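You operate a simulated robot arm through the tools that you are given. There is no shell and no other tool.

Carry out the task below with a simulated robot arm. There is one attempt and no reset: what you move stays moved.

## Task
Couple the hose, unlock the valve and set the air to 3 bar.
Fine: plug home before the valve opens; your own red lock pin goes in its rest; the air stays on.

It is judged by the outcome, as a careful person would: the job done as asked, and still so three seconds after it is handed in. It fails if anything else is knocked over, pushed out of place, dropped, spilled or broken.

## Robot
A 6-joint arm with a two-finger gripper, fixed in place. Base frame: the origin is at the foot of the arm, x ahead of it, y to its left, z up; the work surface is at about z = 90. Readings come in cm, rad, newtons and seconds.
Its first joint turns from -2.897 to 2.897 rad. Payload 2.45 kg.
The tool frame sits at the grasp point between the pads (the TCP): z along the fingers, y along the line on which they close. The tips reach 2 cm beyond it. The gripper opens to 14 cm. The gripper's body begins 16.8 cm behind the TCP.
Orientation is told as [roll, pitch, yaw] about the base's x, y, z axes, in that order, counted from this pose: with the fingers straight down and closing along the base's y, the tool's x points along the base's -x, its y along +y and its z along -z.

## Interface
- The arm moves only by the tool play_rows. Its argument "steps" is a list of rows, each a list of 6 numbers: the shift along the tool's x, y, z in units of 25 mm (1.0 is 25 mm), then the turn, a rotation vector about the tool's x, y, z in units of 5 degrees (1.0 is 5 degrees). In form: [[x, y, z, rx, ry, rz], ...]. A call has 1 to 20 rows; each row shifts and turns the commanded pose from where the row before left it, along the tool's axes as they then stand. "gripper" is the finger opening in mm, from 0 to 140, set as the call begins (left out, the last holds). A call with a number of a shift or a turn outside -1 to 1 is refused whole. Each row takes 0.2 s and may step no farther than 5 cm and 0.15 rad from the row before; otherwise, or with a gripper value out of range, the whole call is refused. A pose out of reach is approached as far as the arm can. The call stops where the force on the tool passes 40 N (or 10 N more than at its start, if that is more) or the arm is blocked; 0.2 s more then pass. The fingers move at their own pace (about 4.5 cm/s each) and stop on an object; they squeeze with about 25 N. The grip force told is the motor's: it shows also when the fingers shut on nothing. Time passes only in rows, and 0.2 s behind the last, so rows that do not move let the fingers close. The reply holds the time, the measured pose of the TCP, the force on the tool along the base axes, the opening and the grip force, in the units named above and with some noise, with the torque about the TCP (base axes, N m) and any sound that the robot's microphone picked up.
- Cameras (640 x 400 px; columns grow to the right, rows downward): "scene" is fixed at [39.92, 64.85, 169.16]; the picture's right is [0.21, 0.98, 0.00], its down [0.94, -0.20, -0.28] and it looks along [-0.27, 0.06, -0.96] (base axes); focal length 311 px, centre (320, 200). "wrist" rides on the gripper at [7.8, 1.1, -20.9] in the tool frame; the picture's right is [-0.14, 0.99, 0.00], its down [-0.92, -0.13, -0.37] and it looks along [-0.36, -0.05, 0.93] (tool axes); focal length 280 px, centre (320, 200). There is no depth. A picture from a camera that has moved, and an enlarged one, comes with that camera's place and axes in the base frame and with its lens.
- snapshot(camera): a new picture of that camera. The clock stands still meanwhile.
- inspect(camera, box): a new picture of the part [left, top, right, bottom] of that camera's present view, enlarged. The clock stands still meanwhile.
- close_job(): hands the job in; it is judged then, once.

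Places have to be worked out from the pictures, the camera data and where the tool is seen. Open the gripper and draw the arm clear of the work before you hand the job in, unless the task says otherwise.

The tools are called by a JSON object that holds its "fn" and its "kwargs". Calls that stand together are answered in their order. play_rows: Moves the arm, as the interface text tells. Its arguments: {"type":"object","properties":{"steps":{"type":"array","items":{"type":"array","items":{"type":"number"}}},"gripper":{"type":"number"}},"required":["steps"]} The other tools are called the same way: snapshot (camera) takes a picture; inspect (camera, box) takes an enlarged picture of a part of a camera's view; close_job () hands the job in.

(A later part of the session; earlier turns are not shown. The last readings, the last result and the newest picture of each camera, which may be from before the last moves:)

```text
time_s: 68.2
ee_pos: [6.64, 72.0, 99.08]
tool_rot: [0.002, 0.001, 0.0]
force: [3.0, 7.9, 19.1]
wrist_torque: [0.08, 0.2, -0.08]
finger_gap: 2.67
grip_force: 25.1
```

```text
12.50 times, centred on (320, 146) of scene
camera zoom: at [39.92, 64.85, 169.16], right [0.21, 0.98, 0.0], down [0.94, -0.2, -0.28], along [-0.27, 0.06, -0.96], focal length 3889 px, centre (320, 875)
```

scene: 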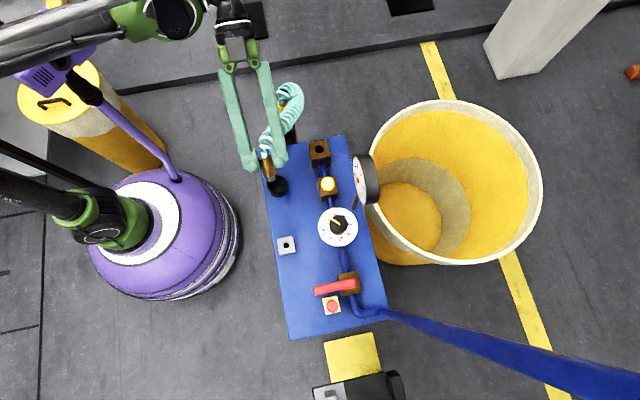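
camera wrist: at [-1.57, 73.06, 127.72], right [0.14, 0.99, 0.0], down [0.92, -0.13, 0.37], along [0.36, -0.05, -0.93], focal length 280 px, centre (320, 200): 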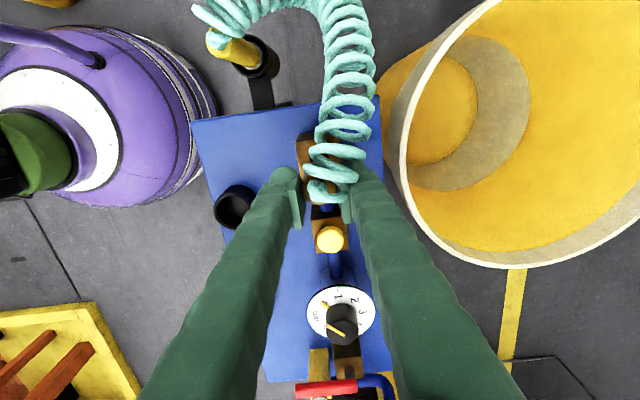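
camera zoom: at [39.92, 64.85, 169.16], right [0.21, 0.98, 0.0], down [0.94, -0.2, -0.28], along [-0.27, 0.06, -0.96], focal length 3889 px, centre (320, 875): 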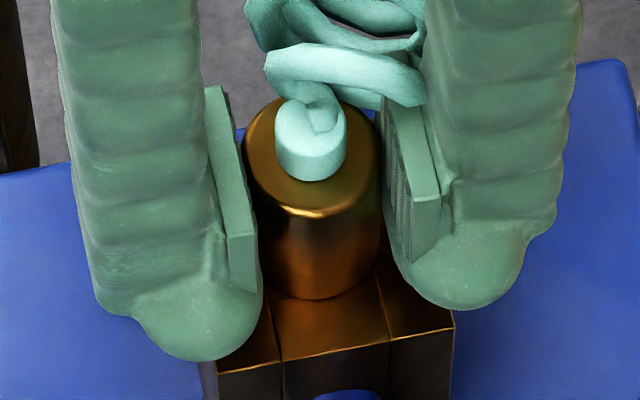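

Side forces (+x, +y on the tool) show the nose rubbing the bore; I'll relieve by nudging slightly +y/+x, then press again.

{"fn": "play_rows", "kwargs": {"steps": [[-0.012, 0.024, 0, 0, 0, 0], [0, 0, 0, 0, 0, 0], [0, 0, 0, 0, 0, 0]]}}

```text
time_s: 69.0
ee_pos: [6.44, 72.06, 99.02]
tool_rot: [0.0, 0.001, 0.002]
force: [3.7, -4.2, 16.7]
wrist_torque: [-0.05, 0.16, 0.03]
finger_gap: 2.65
grip_force: 24.9
```

The side force flipped with a 0.6 mm nudge, so the nose is snug in the bore. Centring it and pressing down further.

{"fn": "play_rows", "kwargs": {"steps": [[-0.01, -0.008, 0, 0, 0, 0], [0, 0, 0.05, 0, 0, 0], [0, 0, 0.05, 0, 0, 0], [0, 0, 0, 0, 0, 0]]}}

{"fn": "inspect", "kwargs": {"camera": "scene", "box": [304, 130, 336, 162]}}

```text
time_s: 70.0
ee_pos: [6.49, 72.11, 98.97]
tool_rot: [0.002, 0.0, 0.001]
force: [-3.4, 6.9, 20.4]
wrist_torque: [0.13, 0.2, -0.04]
finger_gap: 2.63
grip_force: 25.2
```

```text
12.50 times, centred on (320, 146) of scene
camera zoom: at [39.92, 64.85, 169.16], right [0.21, 0.98, 0.0], down [0.94, -0.2, -0.28], along [-0.27, 0.06, -0.96], focal length 3889 px, centre (320, 875)
```

zoom: 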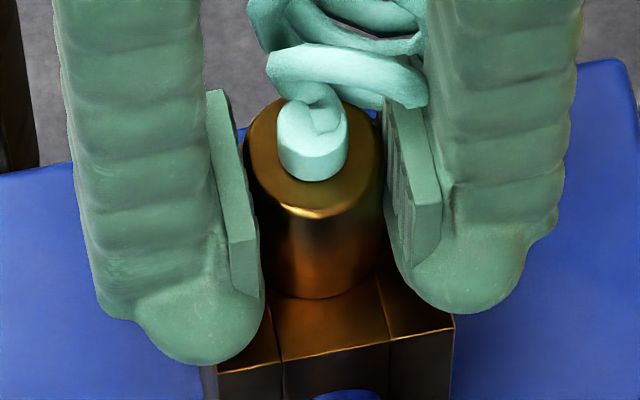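

The fingers are beginning to slip at ~20 N, with the plug about 1 cm in – possibly seated. I'll release it, look, and then press it home from above with the fingertips straddling the hose nipple.

{"fn": "play_rows", "kwargs": {"steps": [[0, 0, 0, 0, 0, 0], [0, 0, 0, 0, 0, 0], [0, 0, 0, 0, 0, 0], [0, 0, 0, 0, 0, 0]], "gripper": 60}}

{"fn": "inspect", "kwargs": {"camera": "scene", "box": [304, 130, 336, 162]}}

{"fn": "inspect", "kwargs": {"camera": "wrist", "box": [280, 130, 360, 230]}}

```text
time_s: 71.0
ee_pos: [6.59, 71.91, 98.95]
tool_rot: [0.0, -0.003, 0.0]
force: [0.0, 0.1, 0.5]
wrist_torque: [0.0, 0.01, -0.01]
finger_gap: 6.01
grip_force: 0.1
```

```text
12.50 times, centred on (320, 146) of scene
camera zoom: at [39.92, 64.85, 169.16], right [0.21, 0.98, 0.0], down [0.94, -0.2, -0.28], along [-0.27, 0.06, -0.96], focal length 3889 px, centre (320, 875)
```

zoom: 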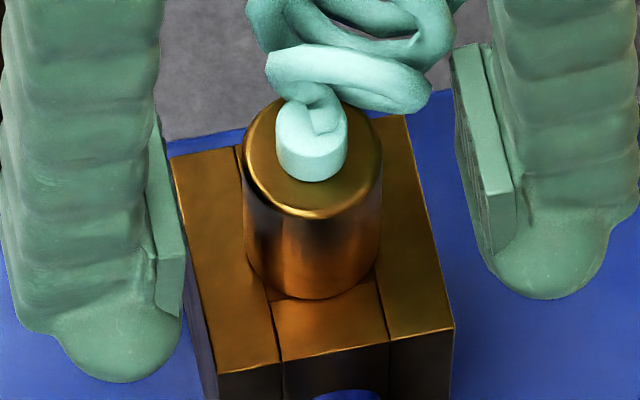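

```text
4.00 times, centred on (320, 180) of wrist
camera zoom: at [-1.17, 73.1, 119.85], right [0.14, 0.99, 0.0], down [0.92, -0.13, 0.37], along [0.36, -0.05, -0.93], focal length 1122 px, centre (320, 280)
```

zoom: 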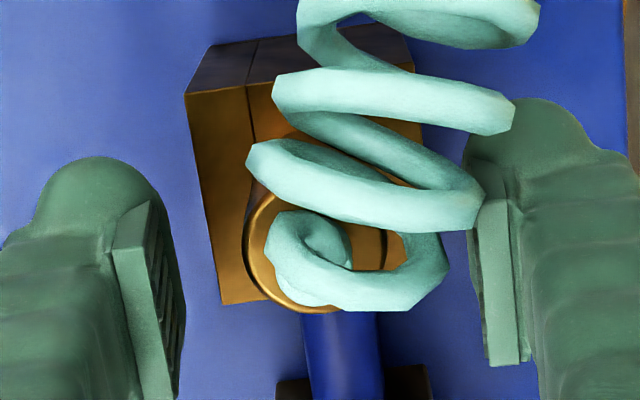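

The plug stands by itself in the socket. I'll rise above it, centre over its axis, narrow the fingers to 18 mm to straddle the nipple, and press down on the brass shoulder.

{"fn": "play_rows", "kwargs": {"steps": [[0, 0, -0.55, 0, 0, 0], [0, 0, -0.55, 0, 0, 0], [0, 0, -0.55, 0, 0, 0], [0, 0, -0.55, 0, 0, 0], [0, 0, -0.2, 0, 0, 0], [0.28, 0, 0, 0, 0, 0], [0, 0, 0, 0, 0, 0]]}}

{"fn": "play_rows", "kwargs": {"steps": [[0, 0, 0, 0, 0, 0], [0, 0, 0, 0, 0, 0], [0, 0, 0, 0, 0, 0], [0, 0, 0, 0, 0, 0]], "gripper": 18}}

{"fn": "inspect", "kwargs": {"camera": "wrist", "box": [280, 130, 360, 230]}}

{"fn": "inspect", "kwargs": {"camera": "scene", "box": [300, 120, 340, 160]}}

```text
time_s: 72.6
ee_pos: [5.84, 72.14, 105.08]
tool_rot: [0.001, 0.001, 0.0]
force: [-0.4, 0.1, 0.3]
wrist_torque: [0.02, 0.0, -0.02]
finger_gap: 5.99
grip_force: 0.0
```

```text
time_s: 73.6
ee_pos: [5.94, 72.18, 105.15]
tool_rot: [0.002, -0.001, 0.0]
force: [0.3, 0.7, -0.7]
wrist_torque: [0.0, 0.04, 0.05]
finger_gap: 1.83
grip_force: 0.0
```

```text
4.00 times, centred on (320, 180) of wrist
camera zoom: at [-1.87, 73.2, 125.95], right [0.14, 0.99, 0.0], down [0.92, -0.13, 0.37], along [0.36, -0.05, -0.93], focal length 1122 px, centre (320, 280)
```

zoom: 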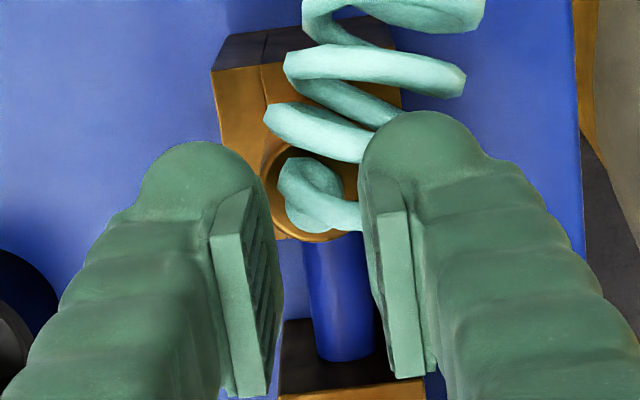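

```text
10.00 times, centred on (320, 140) of scene
camera zoom: at [39.92, 64.85, 169.16], right [0.21, 0.98, 0.0], down [0.94, -0.2, -0.28], along [-0.27, 0.06, -0.96], focal length 3111 px, centre (320, 800)
```

zoom: 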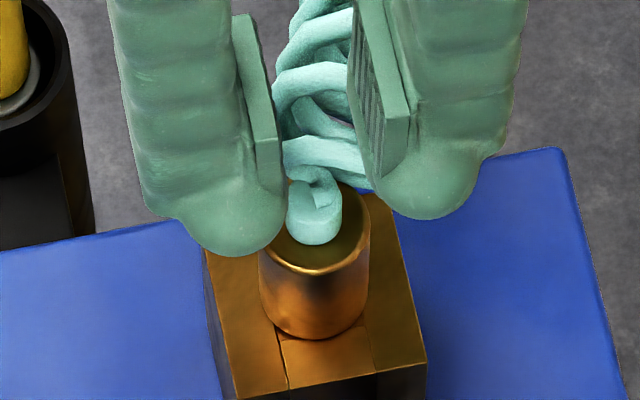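

Aligned in x; the fingers are ~1.2 mm too far +y. Correcting and descending to press on the shoulder.

{"fn": "play_rows", "kwargs": {"steps": [[0, -0.05, 0, 0, 0, 0], [0, 0, 0.25, 0, 0, 0], [0, 0, 0.25, 0, 0, 0], [0, 0, 0.25, 0, 0, 0], [0, 0, 0.15, 0, 0, 0], [0, 0, 0.06, 0, 0, 0], [0, 0, 0.06, 0, 0, 0], [0, 0, 0, 0, 0, 0]]}}

{"fn": "inspect", "kwargs": {"camera": "scene", "box": [300, 120, 340, 160]}}

```text
time_s: 75.4
ee_pos: [5.82, 71.93, 102.38]
tool_rot: [0.001, -0.001, 0.002]
force: [0.3, 0.4, -0.6]
wrist_torque: [0.0, 0.02, 0.01]
finger_gap: 1.82
grip_force: 0.1
```

```text
10.00 times, centred on (320, 140) of scene
camera zoom: at [39.92, 64.85, 169.16], right [0.21, 0.98, 0.0], down [0.94, -0.2, -0.28], along [-0.27, 0.06, -0.96], focal length 3111 px, centre (320, 800)
```

zoom: 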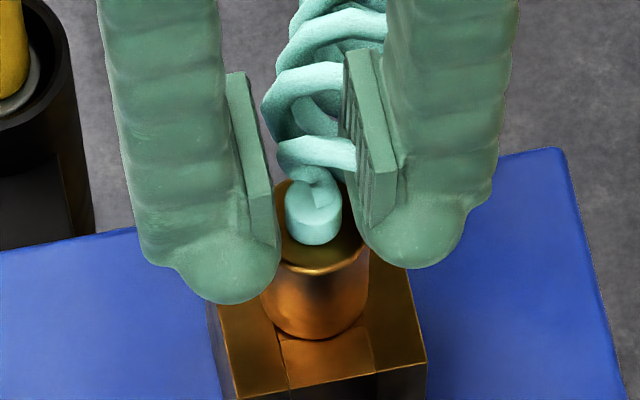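

Fingertips are just above the shoulder, straddling the nipple. Continuing down until firm contact.

{"fn": "play_rows", "kwargs": {"steps": [[0, 0, 0.05, 0, 0, 0], [0, 0, 0.05, 0, 0, 0], [0, 0, 0.05, 0, 0, 0], [0, 0, 0.05, 0, 0, 0], [0, 0, 0, 0, 0, 0]]}}

{"fn": "inspect", "kwargs": {"camera": "scene", "box": [300, 120, 340, 160]}}

```text
time_s: 76.6
ee_pos: [5.82, 71.98, 101.84]
tool_rot: [0.001, 0.001, 0.0]
force: [-0.8, 0.5, 2.3]
wrist_torque: [0.02, 0.03, -0.01]
finger_gap: 1.79
grip_force: 0.0
```

```text
10.00 times, centred on (320, 140) of scene
camera zoom: at [39.92, 64.85, 169.16], right [0.21, 0.98, 0.0], down [0.94, -0.2, -0.28], along [-0.27, 0.06, -0.96], focal length 3111 px, centre (320, 800)
```

zoom: 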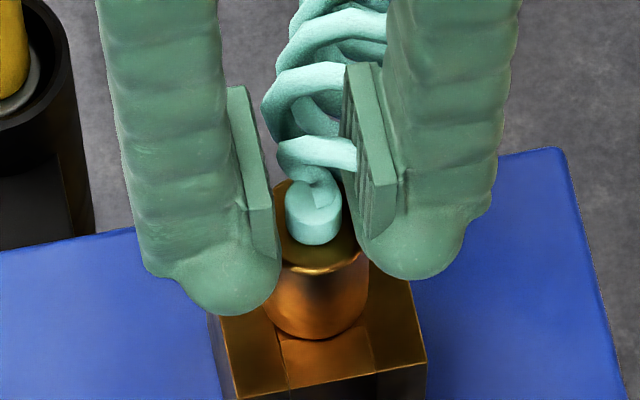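

Light contact at TCP z≈101.85 (shoulder at ≈99.9). Pressing harder now.

{"fn": "play_rows", "kwargs": {"steps": [[0, 0, 0.05, 0, 0, 0], [0, 0, 0.05, 0, 0, 0], [0, 0, 0.05, 0, 0, 0], [0, 0, 0, 0, 0, 0]]}}

{"fn": "inspect", "kwargs": {"camera": "scene", "box": [300, 120, 340, 160]}}

```text
time_s: 77.4
ee_pos: [5.85, 71.91, 101.77]
tool_rot: [0.002, 0.002, 0.001]
force: [1.2, 2.0, 22.0]
wrist_torque: [0.35, -0.07, 0.0]
finger_gap: 1.87
grip_force: 0.2
stopped in row 4: the force on the tool passed its limit at 43 N (the readings are from after the stop); the commanded pose is now the measured one
```

```text
10.00 times, centred on (320, 140) of scene
camera zoom: at [39.92, 64.85, 169.16], right [0.21, 0.98, 0.0], down [0.94, -0.2, -0.28], along [-0.27, 0.06, -0.96], focal length 3111 px, centre (320, 800)
```

zoom: 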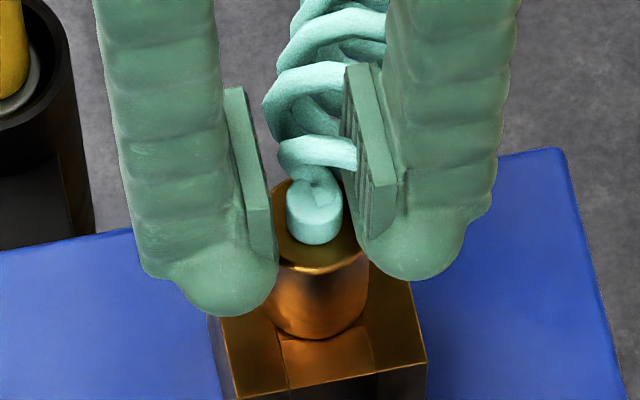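

43 N reached with no further movement: hard stop. I'll lift off, and take a low side view from behind the socket to confirm the body is flush on the block.

{"fn": "play_rows", "kwargs": {"steps": [[0, 0, -0.8, 0, 0, 0], [0, 0, -0.9, 0, 0, 0], [0, 0, -0.9, 0, 0, 0], [0, 0, -0.9, 0, 0, 0], [0, 0, -0.9, 0, 0, 0], [0, 0, -0.9, 0, 0, 0], [0, 0, 0, 0, -1, 0], [0, 0, 0, 0, -1, 0], [0, 0, 0, 0, -1, 0], [0, 0, 0, 0, -1, 0], [0, 0, 0, 0, -1, 0], [0, 0, 0, 0, -1, 0], [0, 0, 0, 0, -1, 0], [0, 0, 0, 0, -1, 0], [0, 0, 0, 0, 0, 0]]}}

{"fn": "play_rows", "kwargs": {"steps": [[0.954, 0, -0.213, 0, 0, 0], [0.954, 0, -0.213, 0, 0, 0], [0.954, 0, -0.213, 0, 0, 0], [0.954, 0, -0.213, 0, 0, 0], [0.954, 0, -0.213, 0, 0, 0], [0.954, 0, -0.213, 0, 0, 0], [0.954, 0, -0.213, 0, 0, 0], [0, 0, 0, 0, 0, 0]], "gripper": 80}}

{"fn": "snapshot", "kwargs": {"camera": "wrist"}}

{"fn": "inspect", "kwargs": {"camera": "scene", "box": [304, 130, 336, 162]}}

```text
time_s: 80.6
ee_pos: [5.84, 72.0, 114.96]
tool_rot: [0.001, -0.698, 0.0]
force: [-0.9, 0.1, 0.2]
wrist_torque: [0.0, -0.03, 0.0]
finger_gap: 1.78
grip_force: 0.1
```

```text
time_s: 82.4
ee_pos: [-9.5, 72.21, 107.1]
tool_rot: [0.003, -0.698, 0.001]
force: [1.5, 0.0, 0.5]
wrist_torque: [0.0, 0.0, 0.0]
finger_gap: 7.98
grip_force: 0.1
```

```text
taken
camera wrist: at [-28.76, 73.23, 118.05], right [0.11, 0.99, 0.09], down [0.47, -0.13, 0.87], along [0.88, -0.05, -0.48], focal length 280 px, centre (320, 200)
```

wrist: 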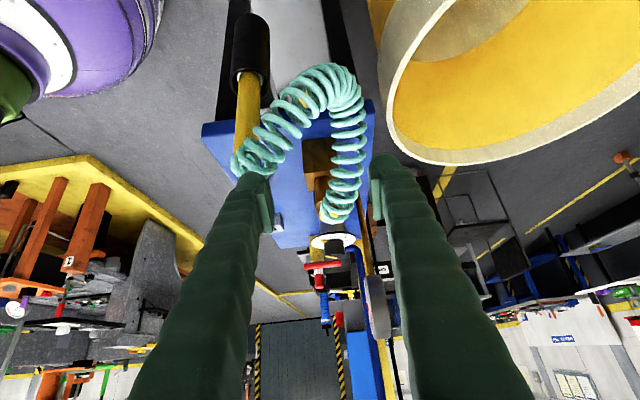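

```text
12.50 times, centred on (320, 146) of scene
camera zoom: at [39.92, 64.85, 169.16], right [0.21, 0.98, 0.0], down [0.94, -0.2, -0.28], along [-0.27, 0.06, -0.96], focal length 3889 px, centre (320, 875)
```

zoom: 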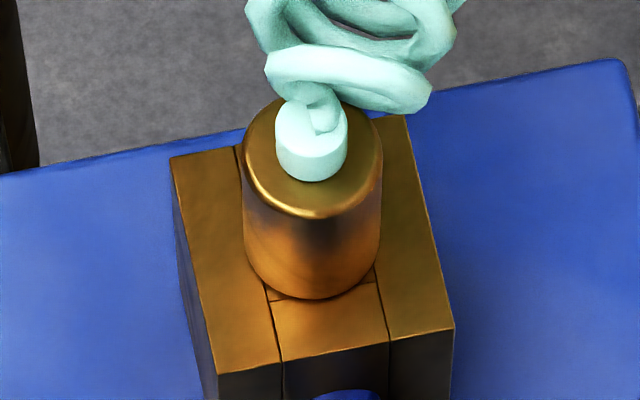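

{"fn": "inspect", "kwargs": {"camera": "wrist", "box": [295, 130, 365, 230]}}

{"fn": "inspect", "kwargs": {"camera": "wrist", "box": [300, 140, 340, 190]}}

```text
4.00 times, centred on (330, 180) of wrist
camera zoom: at [-28.76, 73.23, 118.05], right [0.11, 0.99, 0.09], down [0.47, -0.13, 0.87], along [0.88, -0.05, -0.48], focal length 1122 px, centre (280, 280)
```

zoom: 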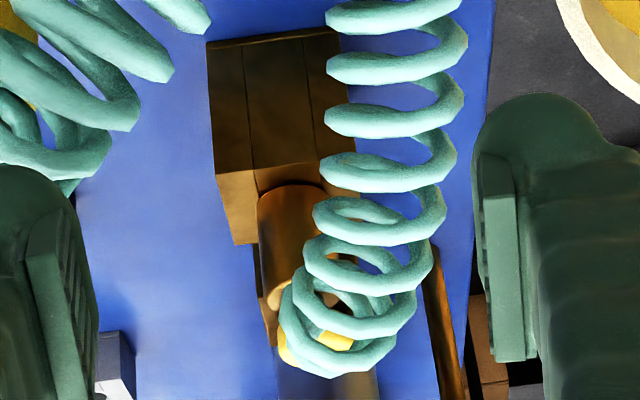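

```text
8.00 times, centred on (320, 165) of wrist
camera zoom: at [-28.76, 73.23, 118.05], right [0.11, 0.99, 0.09], down [0.47, -0.13, 0.87], along [0.88, -0.05, -0.48], focal length 2243 px, centre (320, 480)
```

zoom: 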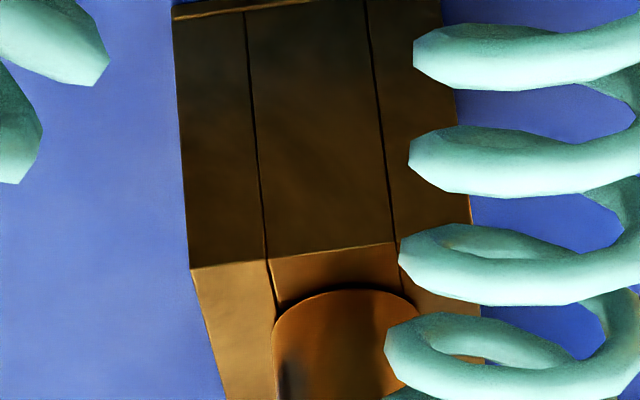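

The body sits flush on the block to within about a millimetre – the plug is home. Next is the pin: I'll rise, bring the tool upright and move toward the valve end.

{"fn": "play_rows", "kwargs": {"steps": [[-0.514, 0, -0.613, 0, 0, 0], [-0.514, 0, -0.613, 0, 0, 0], [-0.514, 0, -0.613, 0, 0, 0], [-0.514, 0, -0.613, 0, 0, 0], [-0.514, 0, -0.613, 0, 0, 0], [-0.514, 0, -0.613, 0, 0, 0], [-0.514, 0, -0.613, 0, 0, 0], [0, 0, 0, 0, 1, 0], [0, 0, 0, 0, 1, 0], [0, 0, 0, 0, 1, 0], [0, 0, 0, 0, 1, 0], [0, 0, 0, 0, 1, 0], [0, 0, 0, 0, 1, 0], [0, 0, 0, 0, 1, 0], [0, 0, 0, 0, 1, 0], [0, 0, 0, 0, 0, 0]]}}

{"fn": "play_rows", "kwargs": {"steps": [[-1, -0.15, 0, 0, 0, 0], [-1, -0.15, 0, 0, 0, 0], [-1, -0.15, 0, 0, 0, 0], [-1, -0.15, 0, 0, 0, 0], [-1, -0.15, 0, 0, 0, 0], [-1, -0.15, 0, 0, 0, 0], [-1, -0.15, 0, 0, 0, 0], [-1, -0.15, 0, 0, 0, 0], [-1, -0.15, 0, 0, 0, 0], [-1, -0.15, 0, 0, 0, 0], [-1, -0.15, 0, 0, 0, 0], [-1, -0.15, 0, 0, 0, 0], [-1, -0.15, 0, 0, 0, 0], [-1, -0.15, 0, 0, 0, 0], [-1, -0.15, 0, 0, 0, 0], [0, 0, 0, 0, 0, 0]]}}

{"fn": "snapshot", "kwargs": {"camera": "wrist"}}

```text
time_s: 85.8
ee_pos: [-9.34, 71.88, 120.99]
tool_rot: [0.002, 0.002, 0.0]
force: [0.3, -0.5, 0.0]
wrist_torque: [-0.01, 0.01, 0.02]
finger_gap: 8.0
grip_force: 0.1
```

```text
time_s: 89.2
ee_pos: [28.17, 66.18, 120.89]
tool_rot: [0.003, -0.002, -0.002]
force: [0.7, 0.2, 0.4]
wrist_torque: [-0.05, -0.03, 0.01]
finger_gap: 8.0
grip_force: 0.0
```

```text
taken
camera wrist: at [20.47, 67.23, 141.77], right [0.14, 0.99, 0.0], down [0.92, -0.13, 0.37], along [0.36, -0.05, -0.93], focal length 280 px, centre (320, 200)
```

wrist: 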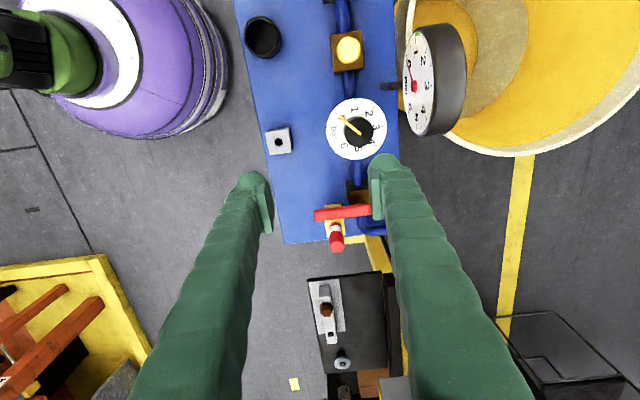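

Good view of the valve end. Moving on over the pin.

{"fn": "play_rows", "kwargs": {"steps": [[-1, 0.02, 0, 0, 0, 0], [-1, 0.02, 0, 0, 0, 0], [-1, 0.02, 0, 0, 0, 0], [-1, 0.02, 0, 0, 0, 0], [-1, 0.02, 0, 0, 0, 0], [-1, 0.02, 0, 0, 0, 0], [0, 0, 0, 0, 0, 0]]}}

{"fn": "snapshot", "kwargs": {"camera": "wrist"}}

{"fn": "inspect", "kwargs": {"camera": "wrist", "box": [260, 100, 400, 190]}}

{"fn": "inspect", "kwargs": {"camera": "scene", "box": [290, 250, 380, 340]}}

```text
time_s: 90.8
ee_pos: [43.33, 66.55, 121.02]
tool_rot: [0.002, 0.0, 0.0]
force: [-0.3, 0.2, -0.1]
wrist_torque: [0.07, 0.0, -0.02]
finger_gap: 7.99
grip_force: 0.1
```

```text
taken
camera wrist: at [35.53, 67.6, 141.92], right [0.14, 0.99, 0.0], down [0.92, -0.13, 0.37], along [0.36, -0.05, -0.93], focal length 280 px, centre (320, 200)
```

wrist: 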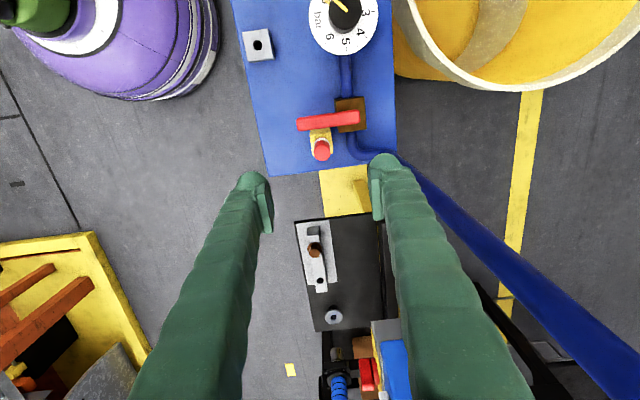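

```text
4.44 times, centred on (330, 145) of wrist
camera zoom: at [35.53, 67.6, 141.92], right [0.14, 0.99, 0.0], down [0.92, -0.13, 0.37], along [0.36, -0.05, -0.93], focal length 1246 px, centre (276, 444)
```

zoom: 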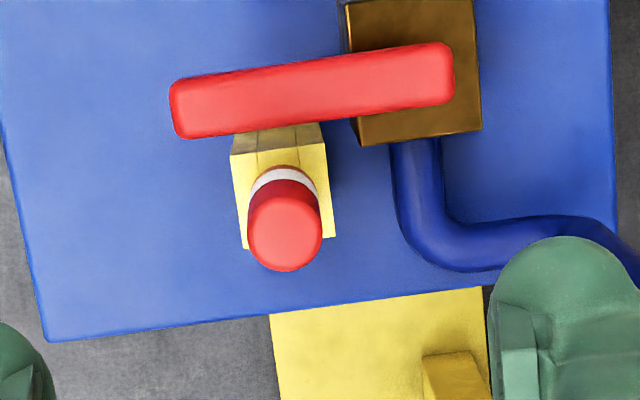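

```text
4.44 times, centred on (335, 295) of scene
camera zoom: at [39.92, 64.85, 169.16], right [0.21, 0.98, 0.0], down [0.94, -0.2, -0.28], along [-0.27, 0.06, -0.96], focal length 1383 px, centre (253, -222)
```

zoom: 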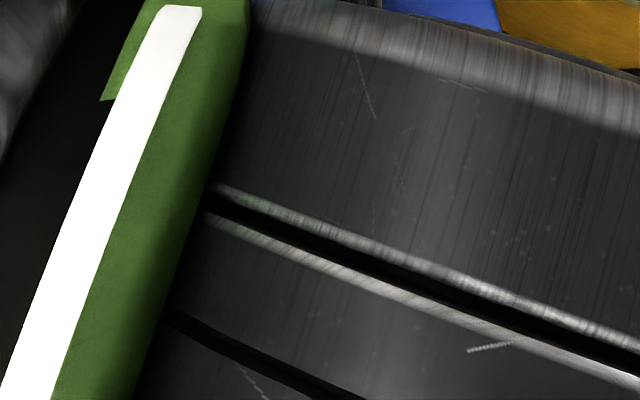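

The pin's head (≈2.3 cm across) is at about (43.85, 66.75); the lever's near edge is ~1.6 cm away at x≈41.1, so fingers closing along y fit. Centring and lowering to z≈109 for a closer check.

{"fn": "play_rows", "kwargs": {"steps": [[-0.22, 0.084, 0, 0, 0, 0], [0, 0, 0.8, 0, 0, 0], [0, 0, 0.8, 0, 0, 0], [0, 0, 0.8, 0, 0, 0], [0, 0, 0.8, 0, 0, 0], [0, 0, 0.8, 0, 0, 0], [0, 0, 0.8, 0, 0, 0], [0, 0, 0, 0, 0, 0]], "gripper": 60}}

{"fn": "inspect", "kwargs": {"camera": "wrist", "box": [240, 110, 400, 220]}}

```text
time_s: 92.6
ee_pos: [43.85, 66.84, 108.88]
tool_rot: [0.002, 0.001, 0.001]
force: [-0.2, -0.3, -0.2]
wrist_torque: [0.02, 0.0, 0.03]
finger_gap: 5.99
grip_force: 0.1
```

```text
3.64 times, centred on (320, 165) of wrist
camera zoom: at [35.99, 67.85, 129.81], right [0.14, 0.99, 0.0], down [0.92, -0.13, 0.37], along [0.36, -0.05, -0.93], focal length 1020 px, centre (320, 327)
```

zoom: 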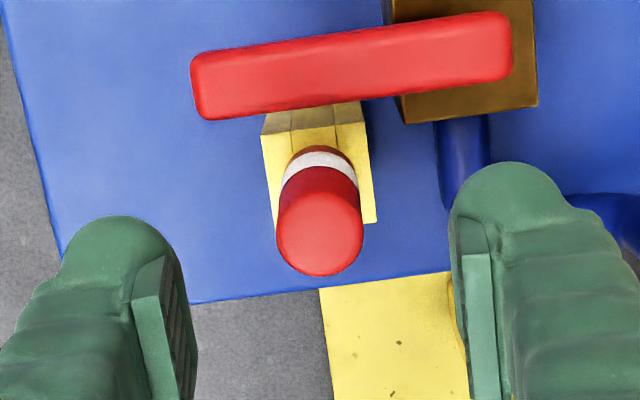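

The pin is centred between the fingers. Lowering to grip it at mid-head (z≈100).

{"fn": "play_rows", "kwargs": {"steps": [[0, 0, 0.7, 0, 0, 0], [0, 0, 0.7, 0, 0, 0], [0, 0, 0.7, 0, 0, 0], [0, 0, 0.7, 0, 0, 0], [0, 0, 0.7, 0, 0, 0], [0, 0, 0, 0, 0, 0]]}}

{"fn": "inspect", "kwargs": {"camera": "wrist", "box": [240, 110, 400, 220]}}

```text
time_s: 94.0
ee_pos: [43.94, 66.72, 100.27]
tool_rot: [0.001, 0.0, -0.001]
force: [0.7, 0.3, -0.1]
wrist_torque: [-0.01, 0.02, -0.02]
finger_gap: 6.02
grip_force: 0.0
```

```text
3.64 times, centred on (320, 165) of wrist
camera zoom: at [36.11, 67.75, 121.2], right [0.14, 0.99, 0.0], down [0.92, -0.13, 0.37], along [0.36, -0.05, -0.93], focal length 1020 px, centre (320, 327)
```

zoom: 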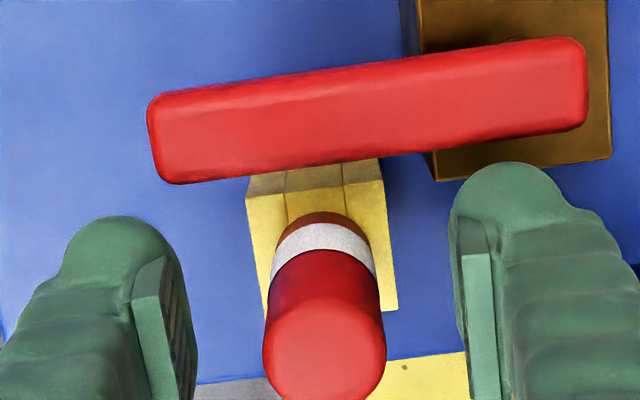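

Pin well centred. Closing on it.

{"fn": "play_rows", "kwargs": {"steps": [[0, 0, 0, 0, 0, 0], [0, 0, 0, 0, 0, 0], [0, 0, 0, 0, 0, 0], [0, 0, 0, 0, 0, 0], [0, 0, 0, 0, 0, 0]], "gripper": 0}}

{"fn": "inspect", "kwargs": {"camera": "wrist", "box": [240, 110, 400, 220]}}

```text
time_s: 95.2
ee_pos: [43.74, 66.73, 100.35]
tool_rot: [0.003, 0.0, 0.0]
force: [0.1, 0.0, -0.1]
wrist_torque: [-0.01, -0.01, -0.04]
finger_gap: 2.24
grip_force: 25.0
```

```text
3.64 times, centred on (320, 165) of wrist
camera zoom: at [36.12, 67.75, 121.21], right [0.14, 0.99, 0.0], down [0.92, -0.13, 0.37], along [0.36, -0.05, -0.93], focal length 1020 px, centre (320, 327)
```

zoom: 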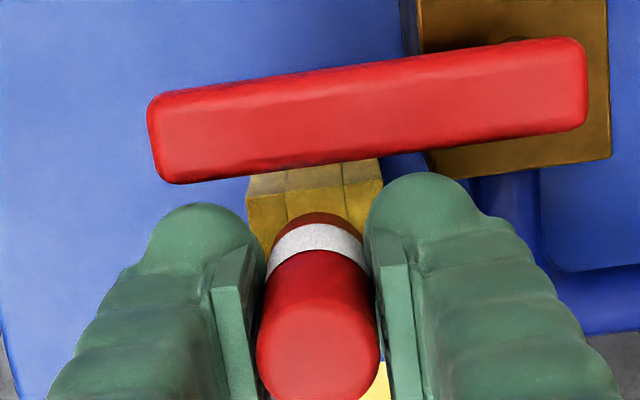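

Gripped at 2.24 cm with no side load. Lifting the pin straight up out of its lock block.

{"fn": "play_rows", "kwargs": {"steps": [[0, 0, -0.3, 0, 0, 0], [0, 0, -0.4, 0, 0, 0], [0, 0, -0.4, 0, 0, 0], [0, 0, -0.4, 0, 0, 0], [0, 0, -0.4, 0, 0, 0], [0, 0, -0.4, 0, 0, 0], [0, 0, -0.4, 0, 0, 0], [0, 0, -0.4, 0, 0, 0], [0, 0, -0.4, 0, 0, 0], [0, 0, -0.4, 0, 0, 0], [0, 0, 0, 0, 0, 0]]}}

{"fn": "snapshot", "kwargs": {"camera": "wrist"}}

{"fn": "inspect", "kwargs": {"camera": "wrist", "box": [240, 90, 400, 220]}}

```text
time_s: 97.6
ee_pos: [43.75, 66.8, 110.19]
tool_rot: [0.001, 0.0, -0.001]
force: [0.2, -0.3, -0.5]
wrist_torque: [-0.01, -0.02, -0.02]
finger_gap: 2.23
grip_force: 25.0
```

```text
taken
camera wrist: at [35.91, 67.84, 131.07], right [0.14, 0.99, 0.0], down [0.92, -0.13, 0.37], along [0.36, -0.05, -0.93], focal length 280 px, centre (320, 200)
```

wrist: 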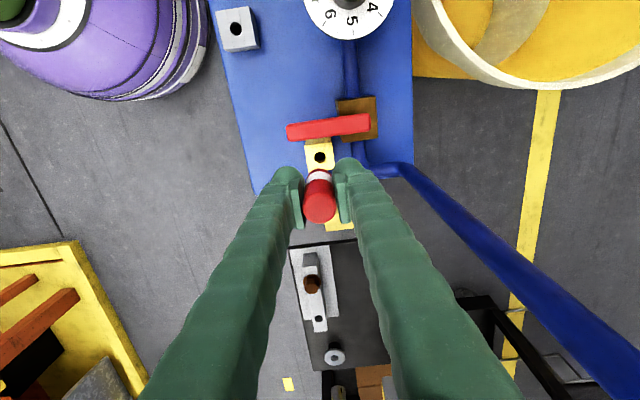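

```text
3.08 times, centred on (320, 155) of wrist
camera zoom: at [35.91, 67.84, 131.07], right [0.14, 0.99, 0.0], down [0.92, -0.13, 0.37], along [0.36, -0.05, -0.93], focal length 863 px, centre (320, 338)
```

zoom: 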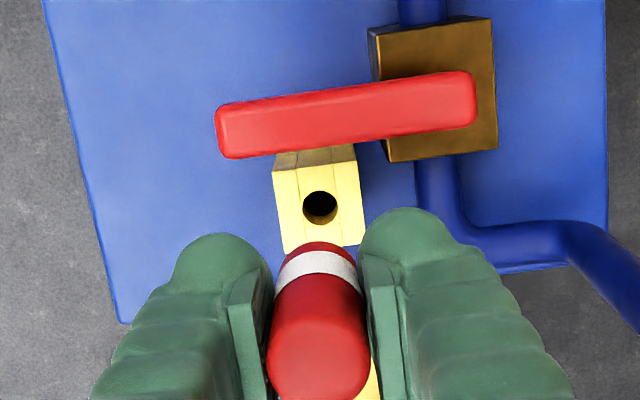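

The pin is free; the lock block's hole is visible beneath. I'll rise a bit more and carry the pin over toward the grey rest block near (27.7, 59).

{"fn": "play_rows", "kwargs": {"steps": [[0, 0, -0.8, 0, 0, 0], [0, 0, -0.8, 0, 0, 0], [0.795, -0.385, 0, 0, 0, 0], [0.795, -0.385, 0, 0, 0, 0], [0.795, -0.385, 0, 0, 0, 0], [0.795, -0.385, 0, 0, 0, 0], [0.795, -0.385, 0, 0, 0, 0], [0.795, -0.385, 0, 0, 0, 0], [0.795, -0.385, 0, 0, 0, 0], [0.795, -0.385, 0, 0, 0, 0], [0, 0, 0, 0, 0, 0]]}}

{"fn": "snapshot", "kwargs": {"camera": "wrist"}}

{"fn": "snapshot", "kwargs": {"camera": "scene"}}

```text
time_s: 100.0
ee_pos: [27.69, 58.99, 114.11]
tool_rot: [0.003, 0.001, 0.0]
force: [0.2, 0.2, -0.1]
wrist_torque: [0.01, 0.01, 0.0]
finger_gap: 2.23
grip_force: 24.9
```

```text
taken
camera wrist: at [19.92, 59.98, 135.06], right [0.14, 0.99, 0.0], down [0.92, -0.13, 0.37], along [0.36, -0.05, -0.93], focal length 280 px, centre (320, 200)
```

wrist: 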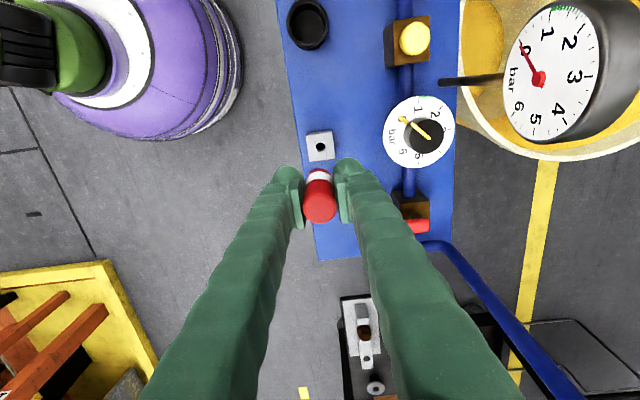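

```text
taken
```

scene: 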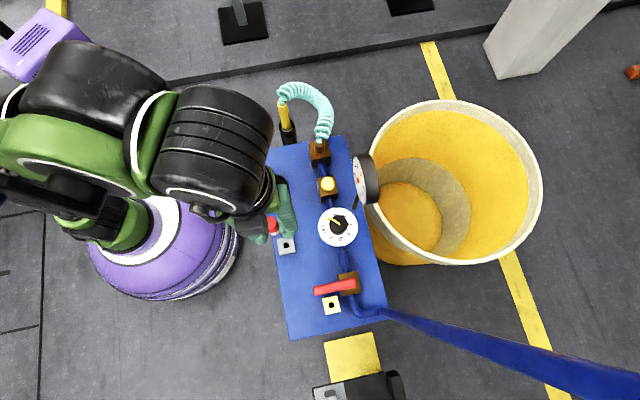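

The scene camera sees both pin and rest. Enlarging to see the pin's lower end and the rest hole.

{"fn": "inspect", "kwargs": {"camera": "scene", "box": [262, 212, 302, 262]}}

{"fn": "inspect", "kwargs": {"camera": "wrist", "box": [295, 125, 345, 175]}}

```text
8.00 times, centred on (282, 237) of scene
camera zoom: at [39.92, 64.85, 169.16], right [0.21, 0.98, 0.0], down [0.94, -0.2, -0.28], along [-0.27, 0.06, -0.96], focal length 2489 px, centre (624, -96)
```

zoom: 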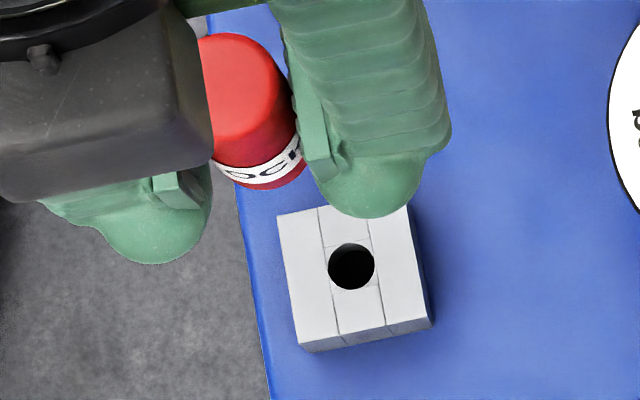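

```text
8.00 times, centred on (320, 150) of wrist
camera zoom: at [19.92, 59.98, 135.06], right [0.14, 0.99, 0.0], down [0.92, -0.13, 0.37], along [0.36, -0.05, -0.93], focal length 2243 px, centre (320, 600)
```

zoom: 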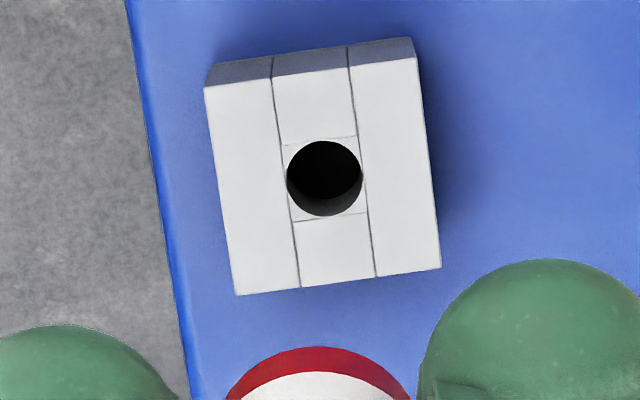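

I want to see the pin's shank length and diameter, so I'll tilt it toward the scene camera briefly.

{"fn": "play_rows", "kwargs": {"steps": [[0, 0, 0, 0, -1, 0], [0, 0, 0, 0, -1, 0], [0, 0, 0, 0, -1, 0], [0, 0, 0, 0, -1, 0], [0, 0, 0, 0, -1, 0], [0, 0, 0, 0, -1, 0], [0, 0, 0, 0, -1, 0], [0, 0, 0, 0, -1, 0], [0, 0, 0, 0, 0, 0]]}}

{"fn": "inspect", "kwargs": {"camera": "scene", "box": [250, 200, 320, 270]}}

```text
time_s: 102.0
ee_pos: [27.75, 59.09, 114.07]
tool_rot: [0.002, -0.699, -0.002]
force: [0.7, -0.4, -1.2]
wrist_torque: [0.01, -0.01, 0.0]
finger_gap: 2.24
grip_force: 25.3
```

```text
5.71 times, centred on (285, 235) of scene
camera zoom: at [39.92, 64.85, 169.16], right [0.21, 0.98, 0.0], down [0.94, -0.2, -0.28], along [-0.27, 0.06, -0.96], focal length 1778 px, centre (520, 0)
```

zoom: 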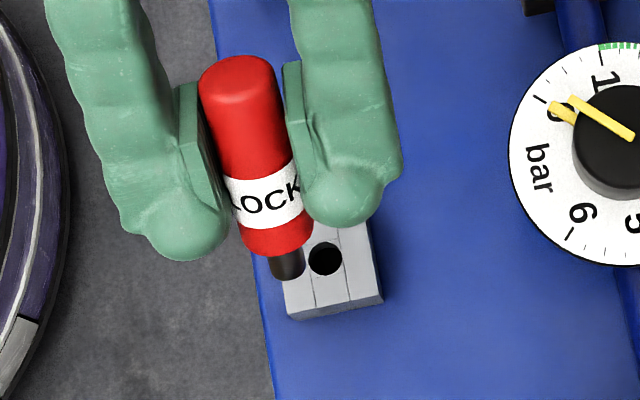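

The pin has a black shank ≈1.1 cm across and ≈1.2 cm long; the rest's hole is ≈1.4 cm, centred near (27.93, 58.97), top z≈93. Bringing the pin upright, trimming position, and lowering to just above the hole.

{"fn": "play_rows", "kwargs": {"steps": [[0, 0, 0, 0, 1, 0], [0, 0, 0, 0, 1, 0], [0, 0, 0, 0, 1, 0], [0, 0, 0, 0, 1, 0], [0, 0, 0, 0, 1, 0], [0, 0, 0, 0, 1, 0], [0, 0, 0, 0, 1, 0], [0, 0, 0, 0, 1, 0], [-0.11, 0.016, 0, 0, 0, 0], [0, 0, 0.7, 0, 0, 0], [0, 0, 0.7, 0, 0, 0], [0, 0, 0.7, 0, 0, 0], [0, 0, 0.7, 0, 0, 0], [0, 0, 0.7, 0, 0, 0], [0, 0, 0.7, 0, 0, 0], [0, 0, 0.7, 0, 0, 0], [0, 0, 0.7, 0, 0, 0], [0, 0, 0, 0, 0, 0]]}}

{"fn": "inspect", "kwargs": {"camera": "scene", "box": [266, 222, 306, 262]}}

{"fn": "inspect", "kwargs": {"camera": "wrist", "box": [280, 130, 360, 230]}}

```text
time_s: 105.8
ee_pos: [28.13, 59.12, 100.17]
tool_rot: [0.001, 0.0, -0.001]
force: [0.6, 0.7, -0.4]
wrist_torque: [-0.01, -0.04, 0.01]
finger_gap: 2.23
grip_force: 25.3
```

```text
10.00 times, centred on (286, 242) of scene
camera zoom: at [39.92, 64.85, 169.16], right [0.21, 0.98, 0.0], down [0.94, -0.2, -0.28], along [-0.27, 0.06, -0.96], focal length 3111 px, centre (660, -220)
```

zoom: 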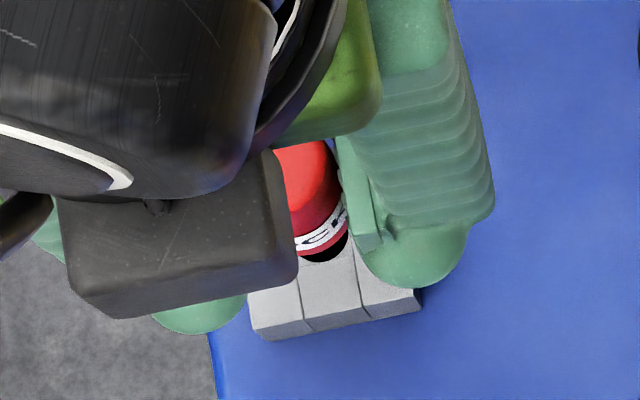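

```text
4.00 times, centred on (320, 180) of wrist
camera zoom: at [20.33, 60.12, 121.03], right [0.14, 0.99, 0.0], down [0.92, -0.13, 0.37], along [0.36, -0.05, -0.93], focal length 1122 px, centre (320, 280)
```

zoom: 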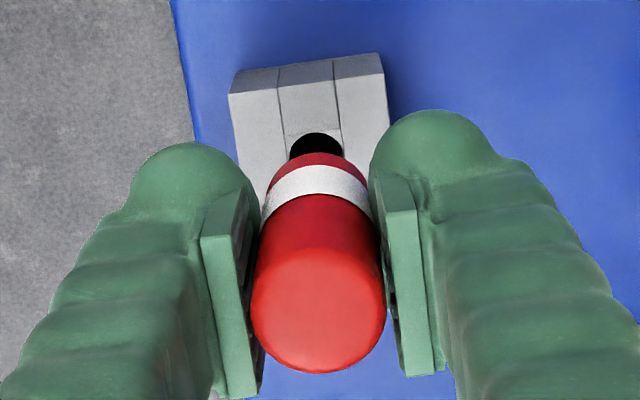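

The wrist view shows the hole peeking out behind the pin. I'll zoom the scene camera tighter to settle the remaining offset.

{"fn": "inspect", "kwargs": {"camera": "scene", "box": [276, 234, 296, 254]}}

{"fn": "inspect", "kwargs": {"camera": "wrist", "box": [300, 155, 340, 180]}}

```text
16.00 times, centred on (286, 244) of scene
camera zoom: at [39.92, 64.85, 169.16], right [0.21, 0.98, 0.0], down [0.94, -0.2, -0.28], along [-0.27, 0.06, -0.96], focal length 4978 px, centre (864, -504)
```

zoom: 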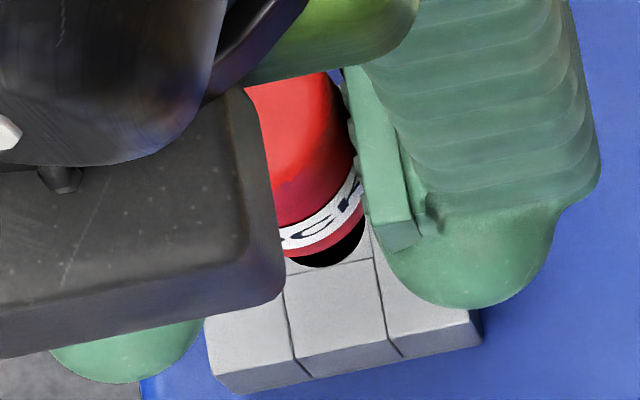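

```text
16.00 times, centred on (320, 168) of wrist
camera zoom: at [20.33, 60.12, 121.03], right [0.14, 0.99, 0.0], down [0.92, -0.13, 0.37], along [0.36, -0.05, -0.93], focal length 4486 px, centre (320, 720)
```

zoom: 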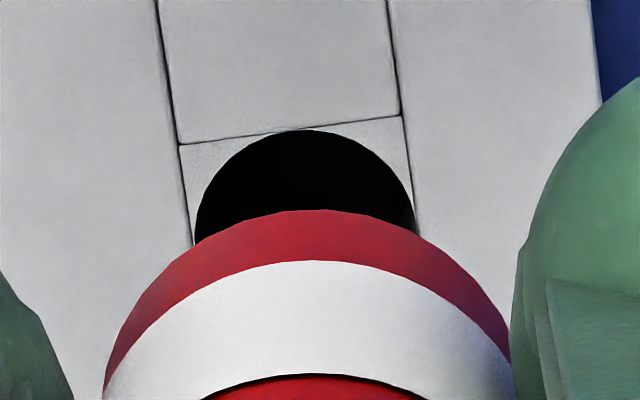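

Reconciling both views, the rest's top is nearer z≈92 and the pin is aligned within about half a millimetre. Lowering 1.6 cm and rechecking.

{"fn": "play_rows", "kwargs": {"steps": [[0, 0, 0.16, 0, 0, 0], [0, 0, 0.16, 0, 0, 0], [0, 0, 0.16, 0, 0, 0], [0, 0, 0.16, 0, 0, 0], [0, 0, 0, 0, 0, 0]]}}

{"fn": "inspect", "kwargs": {"camera": "scene", "box": [276, 234, 296, 254]}}

{"fn": "inspect", "kwargs": {"camera": "wrist", "box": [300, 155, 340, 180]}}

```text
time_s: 107.0
ee_pos: [28.12, 59.0, 98.43]
tool_rot: [0.001, 0.0, 0.0]
force: [0.1, 1.0, -0.9]
wrist_torque: [0.02, 0.0, 0.01]
finger_gap: 2.23
grip_force: 24.2
```

```text
16.00 times, centred on (286, 244) of scene
camera zoom: at [39.92, 64.85, 169.16], right [0.21, 0.98, 0.0], down [0.94, -0.2, -0.28], along [-0.27, 0.06, -0.96], focal length 4978 px, centre (864, -504)
```

zoom: 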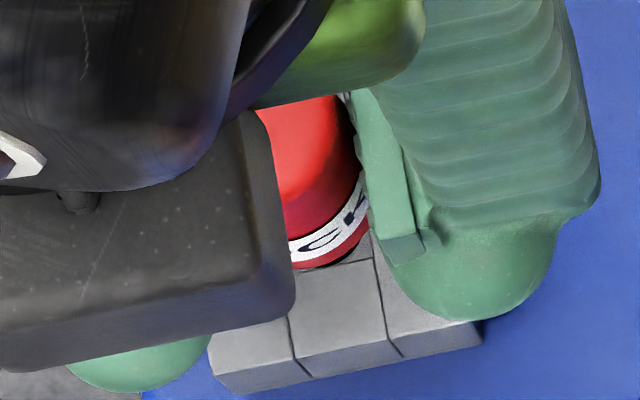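

```text
16.00 times, centred on (320, 168) of wrist
camera zoom: at [20.28, 60.05, 119.35], right [0.14, 0.99, 0.0], down [0.92, -0.13, 0.37], along [0.36, -0.05, -0.93], focal length 4486 px, centre (320, 720)
```

zoom: 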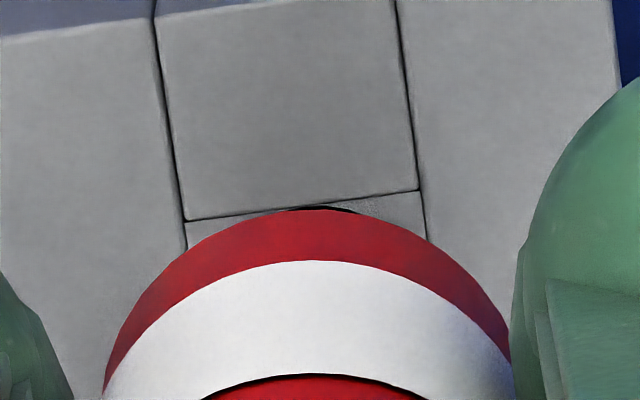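

Head bottom is ~1.8 cm above the rest top; both views agree on a sub-millimetre trim (+x 0.8 mm, +y 0.4 mm). Applying it and easing down.

{"fn": "play_rows", "kwargs": {"steps": [[-0.032, 0.016, 0, 0, 0, 0], [0, 0, 0.08, 0, 0, 0], [0, 0, 0.08, 0, 0, 0], [0, 0, 0.08, 0, 0, 0], [0, 0, 0.06, 0, 0, 0], [0, 0, 0, 0, 0, 0]]}}

{"fn": "inspect", "kwargs": {"camera": "wrist", "box": [300, 155, 340, 180]}}

{"fn": "inspect", "kwargs": {"camera": "scene", "box": [276, 234, 296, 254]}}

```text
time_s: 108.4
ee_pos: [28.12, 59.12, 97.78]
tool_rot: [0.001, -0.001, 0.0]
force: [0.0, -1.0, -0.2]
wrist_torque: [-0.02, -0.01, 0.0]
finger_gap: 2.21
grip_force: 24.7
```

```text
16.00 times, centred on (320, 168) of wrist
camera zoom: at [20.38, 60.17, 118.64], right [0.14, 0.99, 0.0], down [0.92, -0.13, 0.37], along [0.36, -0.05, -0.93], focal length 4486 px, centre (320, 720)
```

zoom: 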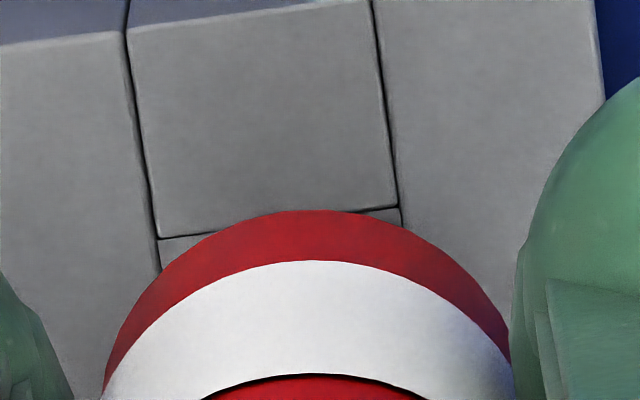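

```text
16.00 times, centred on (286, 244) of scene
camera zoom: at [39.92, 64.85, 169.16], right [0.21, 0.98, 0.0], down [0.94, -0.2, -0.28], along [-0.27, 0.06, -0.96], focal length 4978 px, centre (864, -504)
```

zoom: 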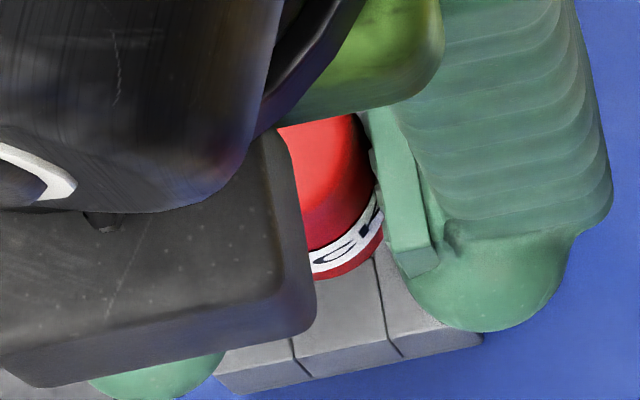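

Actual motion overshot slightly in +y; wrist and scene views suggest moving back ~1 mm in -y. Doing that and rechecking before entering the hole.

{"fn": "play_rows", "kwargs": {"steps": [[0, -0.044, 0, 0, 0, 0], [0, 0, 0, 0, 0, 0], [0, 0, 0, 0, 0, 0]]}}

{"fn": "inspect", "kwargs": {"camera": "wrist", "box": [300, 155, 340, 180]}}

{"fn": "inspect", "kwargs": {"camera": "scene", "box": [276, 234, 296, 254]}}

```text
time_s: 109.2
ee_pos: [28.22, 59.04, 97.62]
tool_rot: [0.002, -0.001, 0.001]
force: [0.2, -0.7, -0.6]
wrist_torque: [0.0, 0.01, 0.01]
finger_gap: 2.2
grip_force: 24.8
```

```text
16.00 times, centred on (320, 168) of wrist
camera zoom: at [20.44, 60.07, 118.6], right [0.14, 0.99, 0.0], down [0.92, -0.13, 0.37], along [0.36, -0.05, -0.93], focal length 4486 px, centre (320, 720)
```

zoom: 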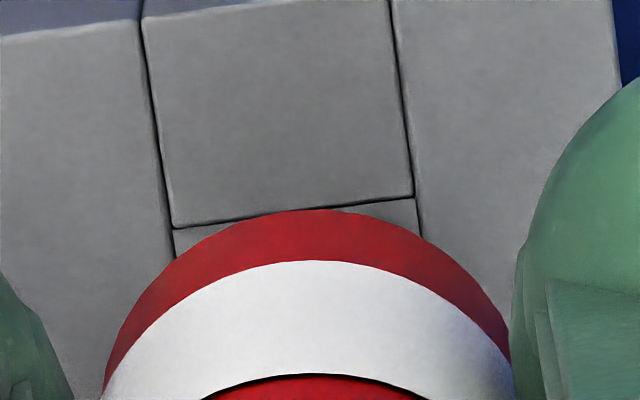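

```text
16.00 times, centred on (286, 244) of scene
camera zoom: at [39.92, 64.85, 169.16], right [0.21, 0.98, 0.0], down [0.94, -0.2, -0.28], along [-0.27, 0.06, -0.96], focal length 4978 px, centre (864, -504)
```

zoom: 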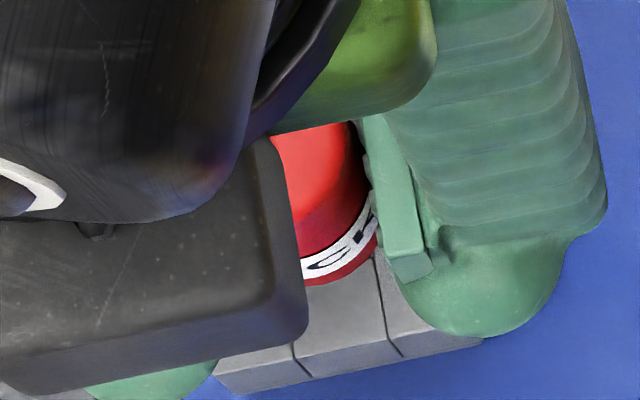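

Columns now agree within 0.5 mm. Easing down in small steps and watching for contact.

{"fn": "play_rows", "kwargs": {"steps": [[0.02, 0, 0.05, 0, 0, 0], [0, 0, 0.05, 0, 0, 0], [0, 0, 0.05, 0, 0, 0], [0, 0, 0, 0, 0, 0]]}}

{"fn": "inspect", "kwargs": {"camera": "wrist", "box": [300, 155, 340, 180]}}

{"fn": "inspect", "kwargs": {"camera": "scene", "box": [276, 234, 296, 254]}}

```text
time_s: 110.2
ee_pos: [28.15, 59.01, 97.3]
tool_rot: [0.002, 0.001, 0.0]
force: [0.6, -0.3, -0.7]
wrist_torque: [-0.03, 0.0, -0.03]
finger_gap: 2.22
grip_force: 25.6
```

```text
16.00 times, centred on (320, 168) of wrist
camera zoom: at [20.34, 60.08, 118.3], right [0.14, 0.99, 0.0], down [0.92, -0.13, 0.37], along [0.36, -0.05, -0.93], focal length 4486 px, centre (320, 720)
```

zoom: 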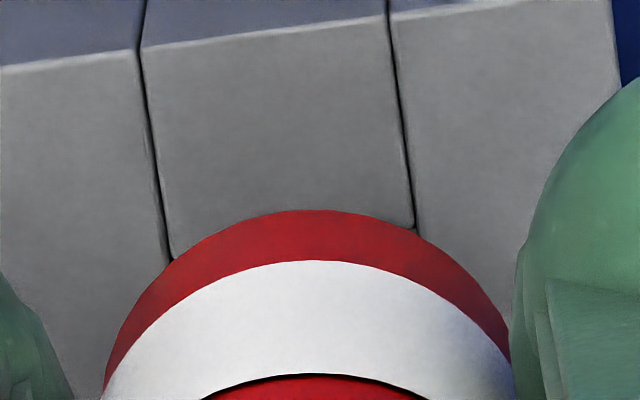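

```text
16.00 times, centred on (286, 244) of scene
camera zoom: at [39.92, 64.85, 169.16], right [0.21, 0.98, 0.0], down [0.94, -0.2, -0.28], along [-0.27, 0.06, -0.96], focal length 4978 px, centre (864, -504)
```

zoom: 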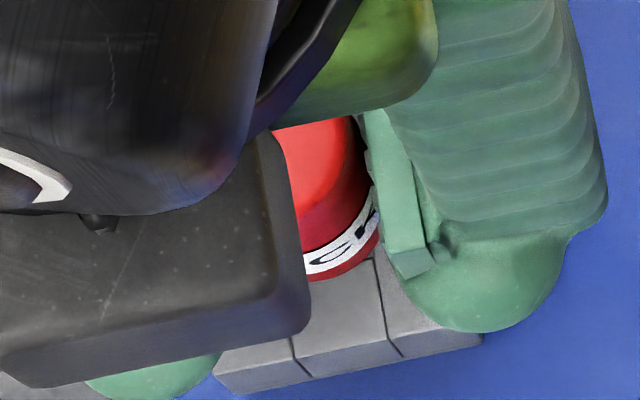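

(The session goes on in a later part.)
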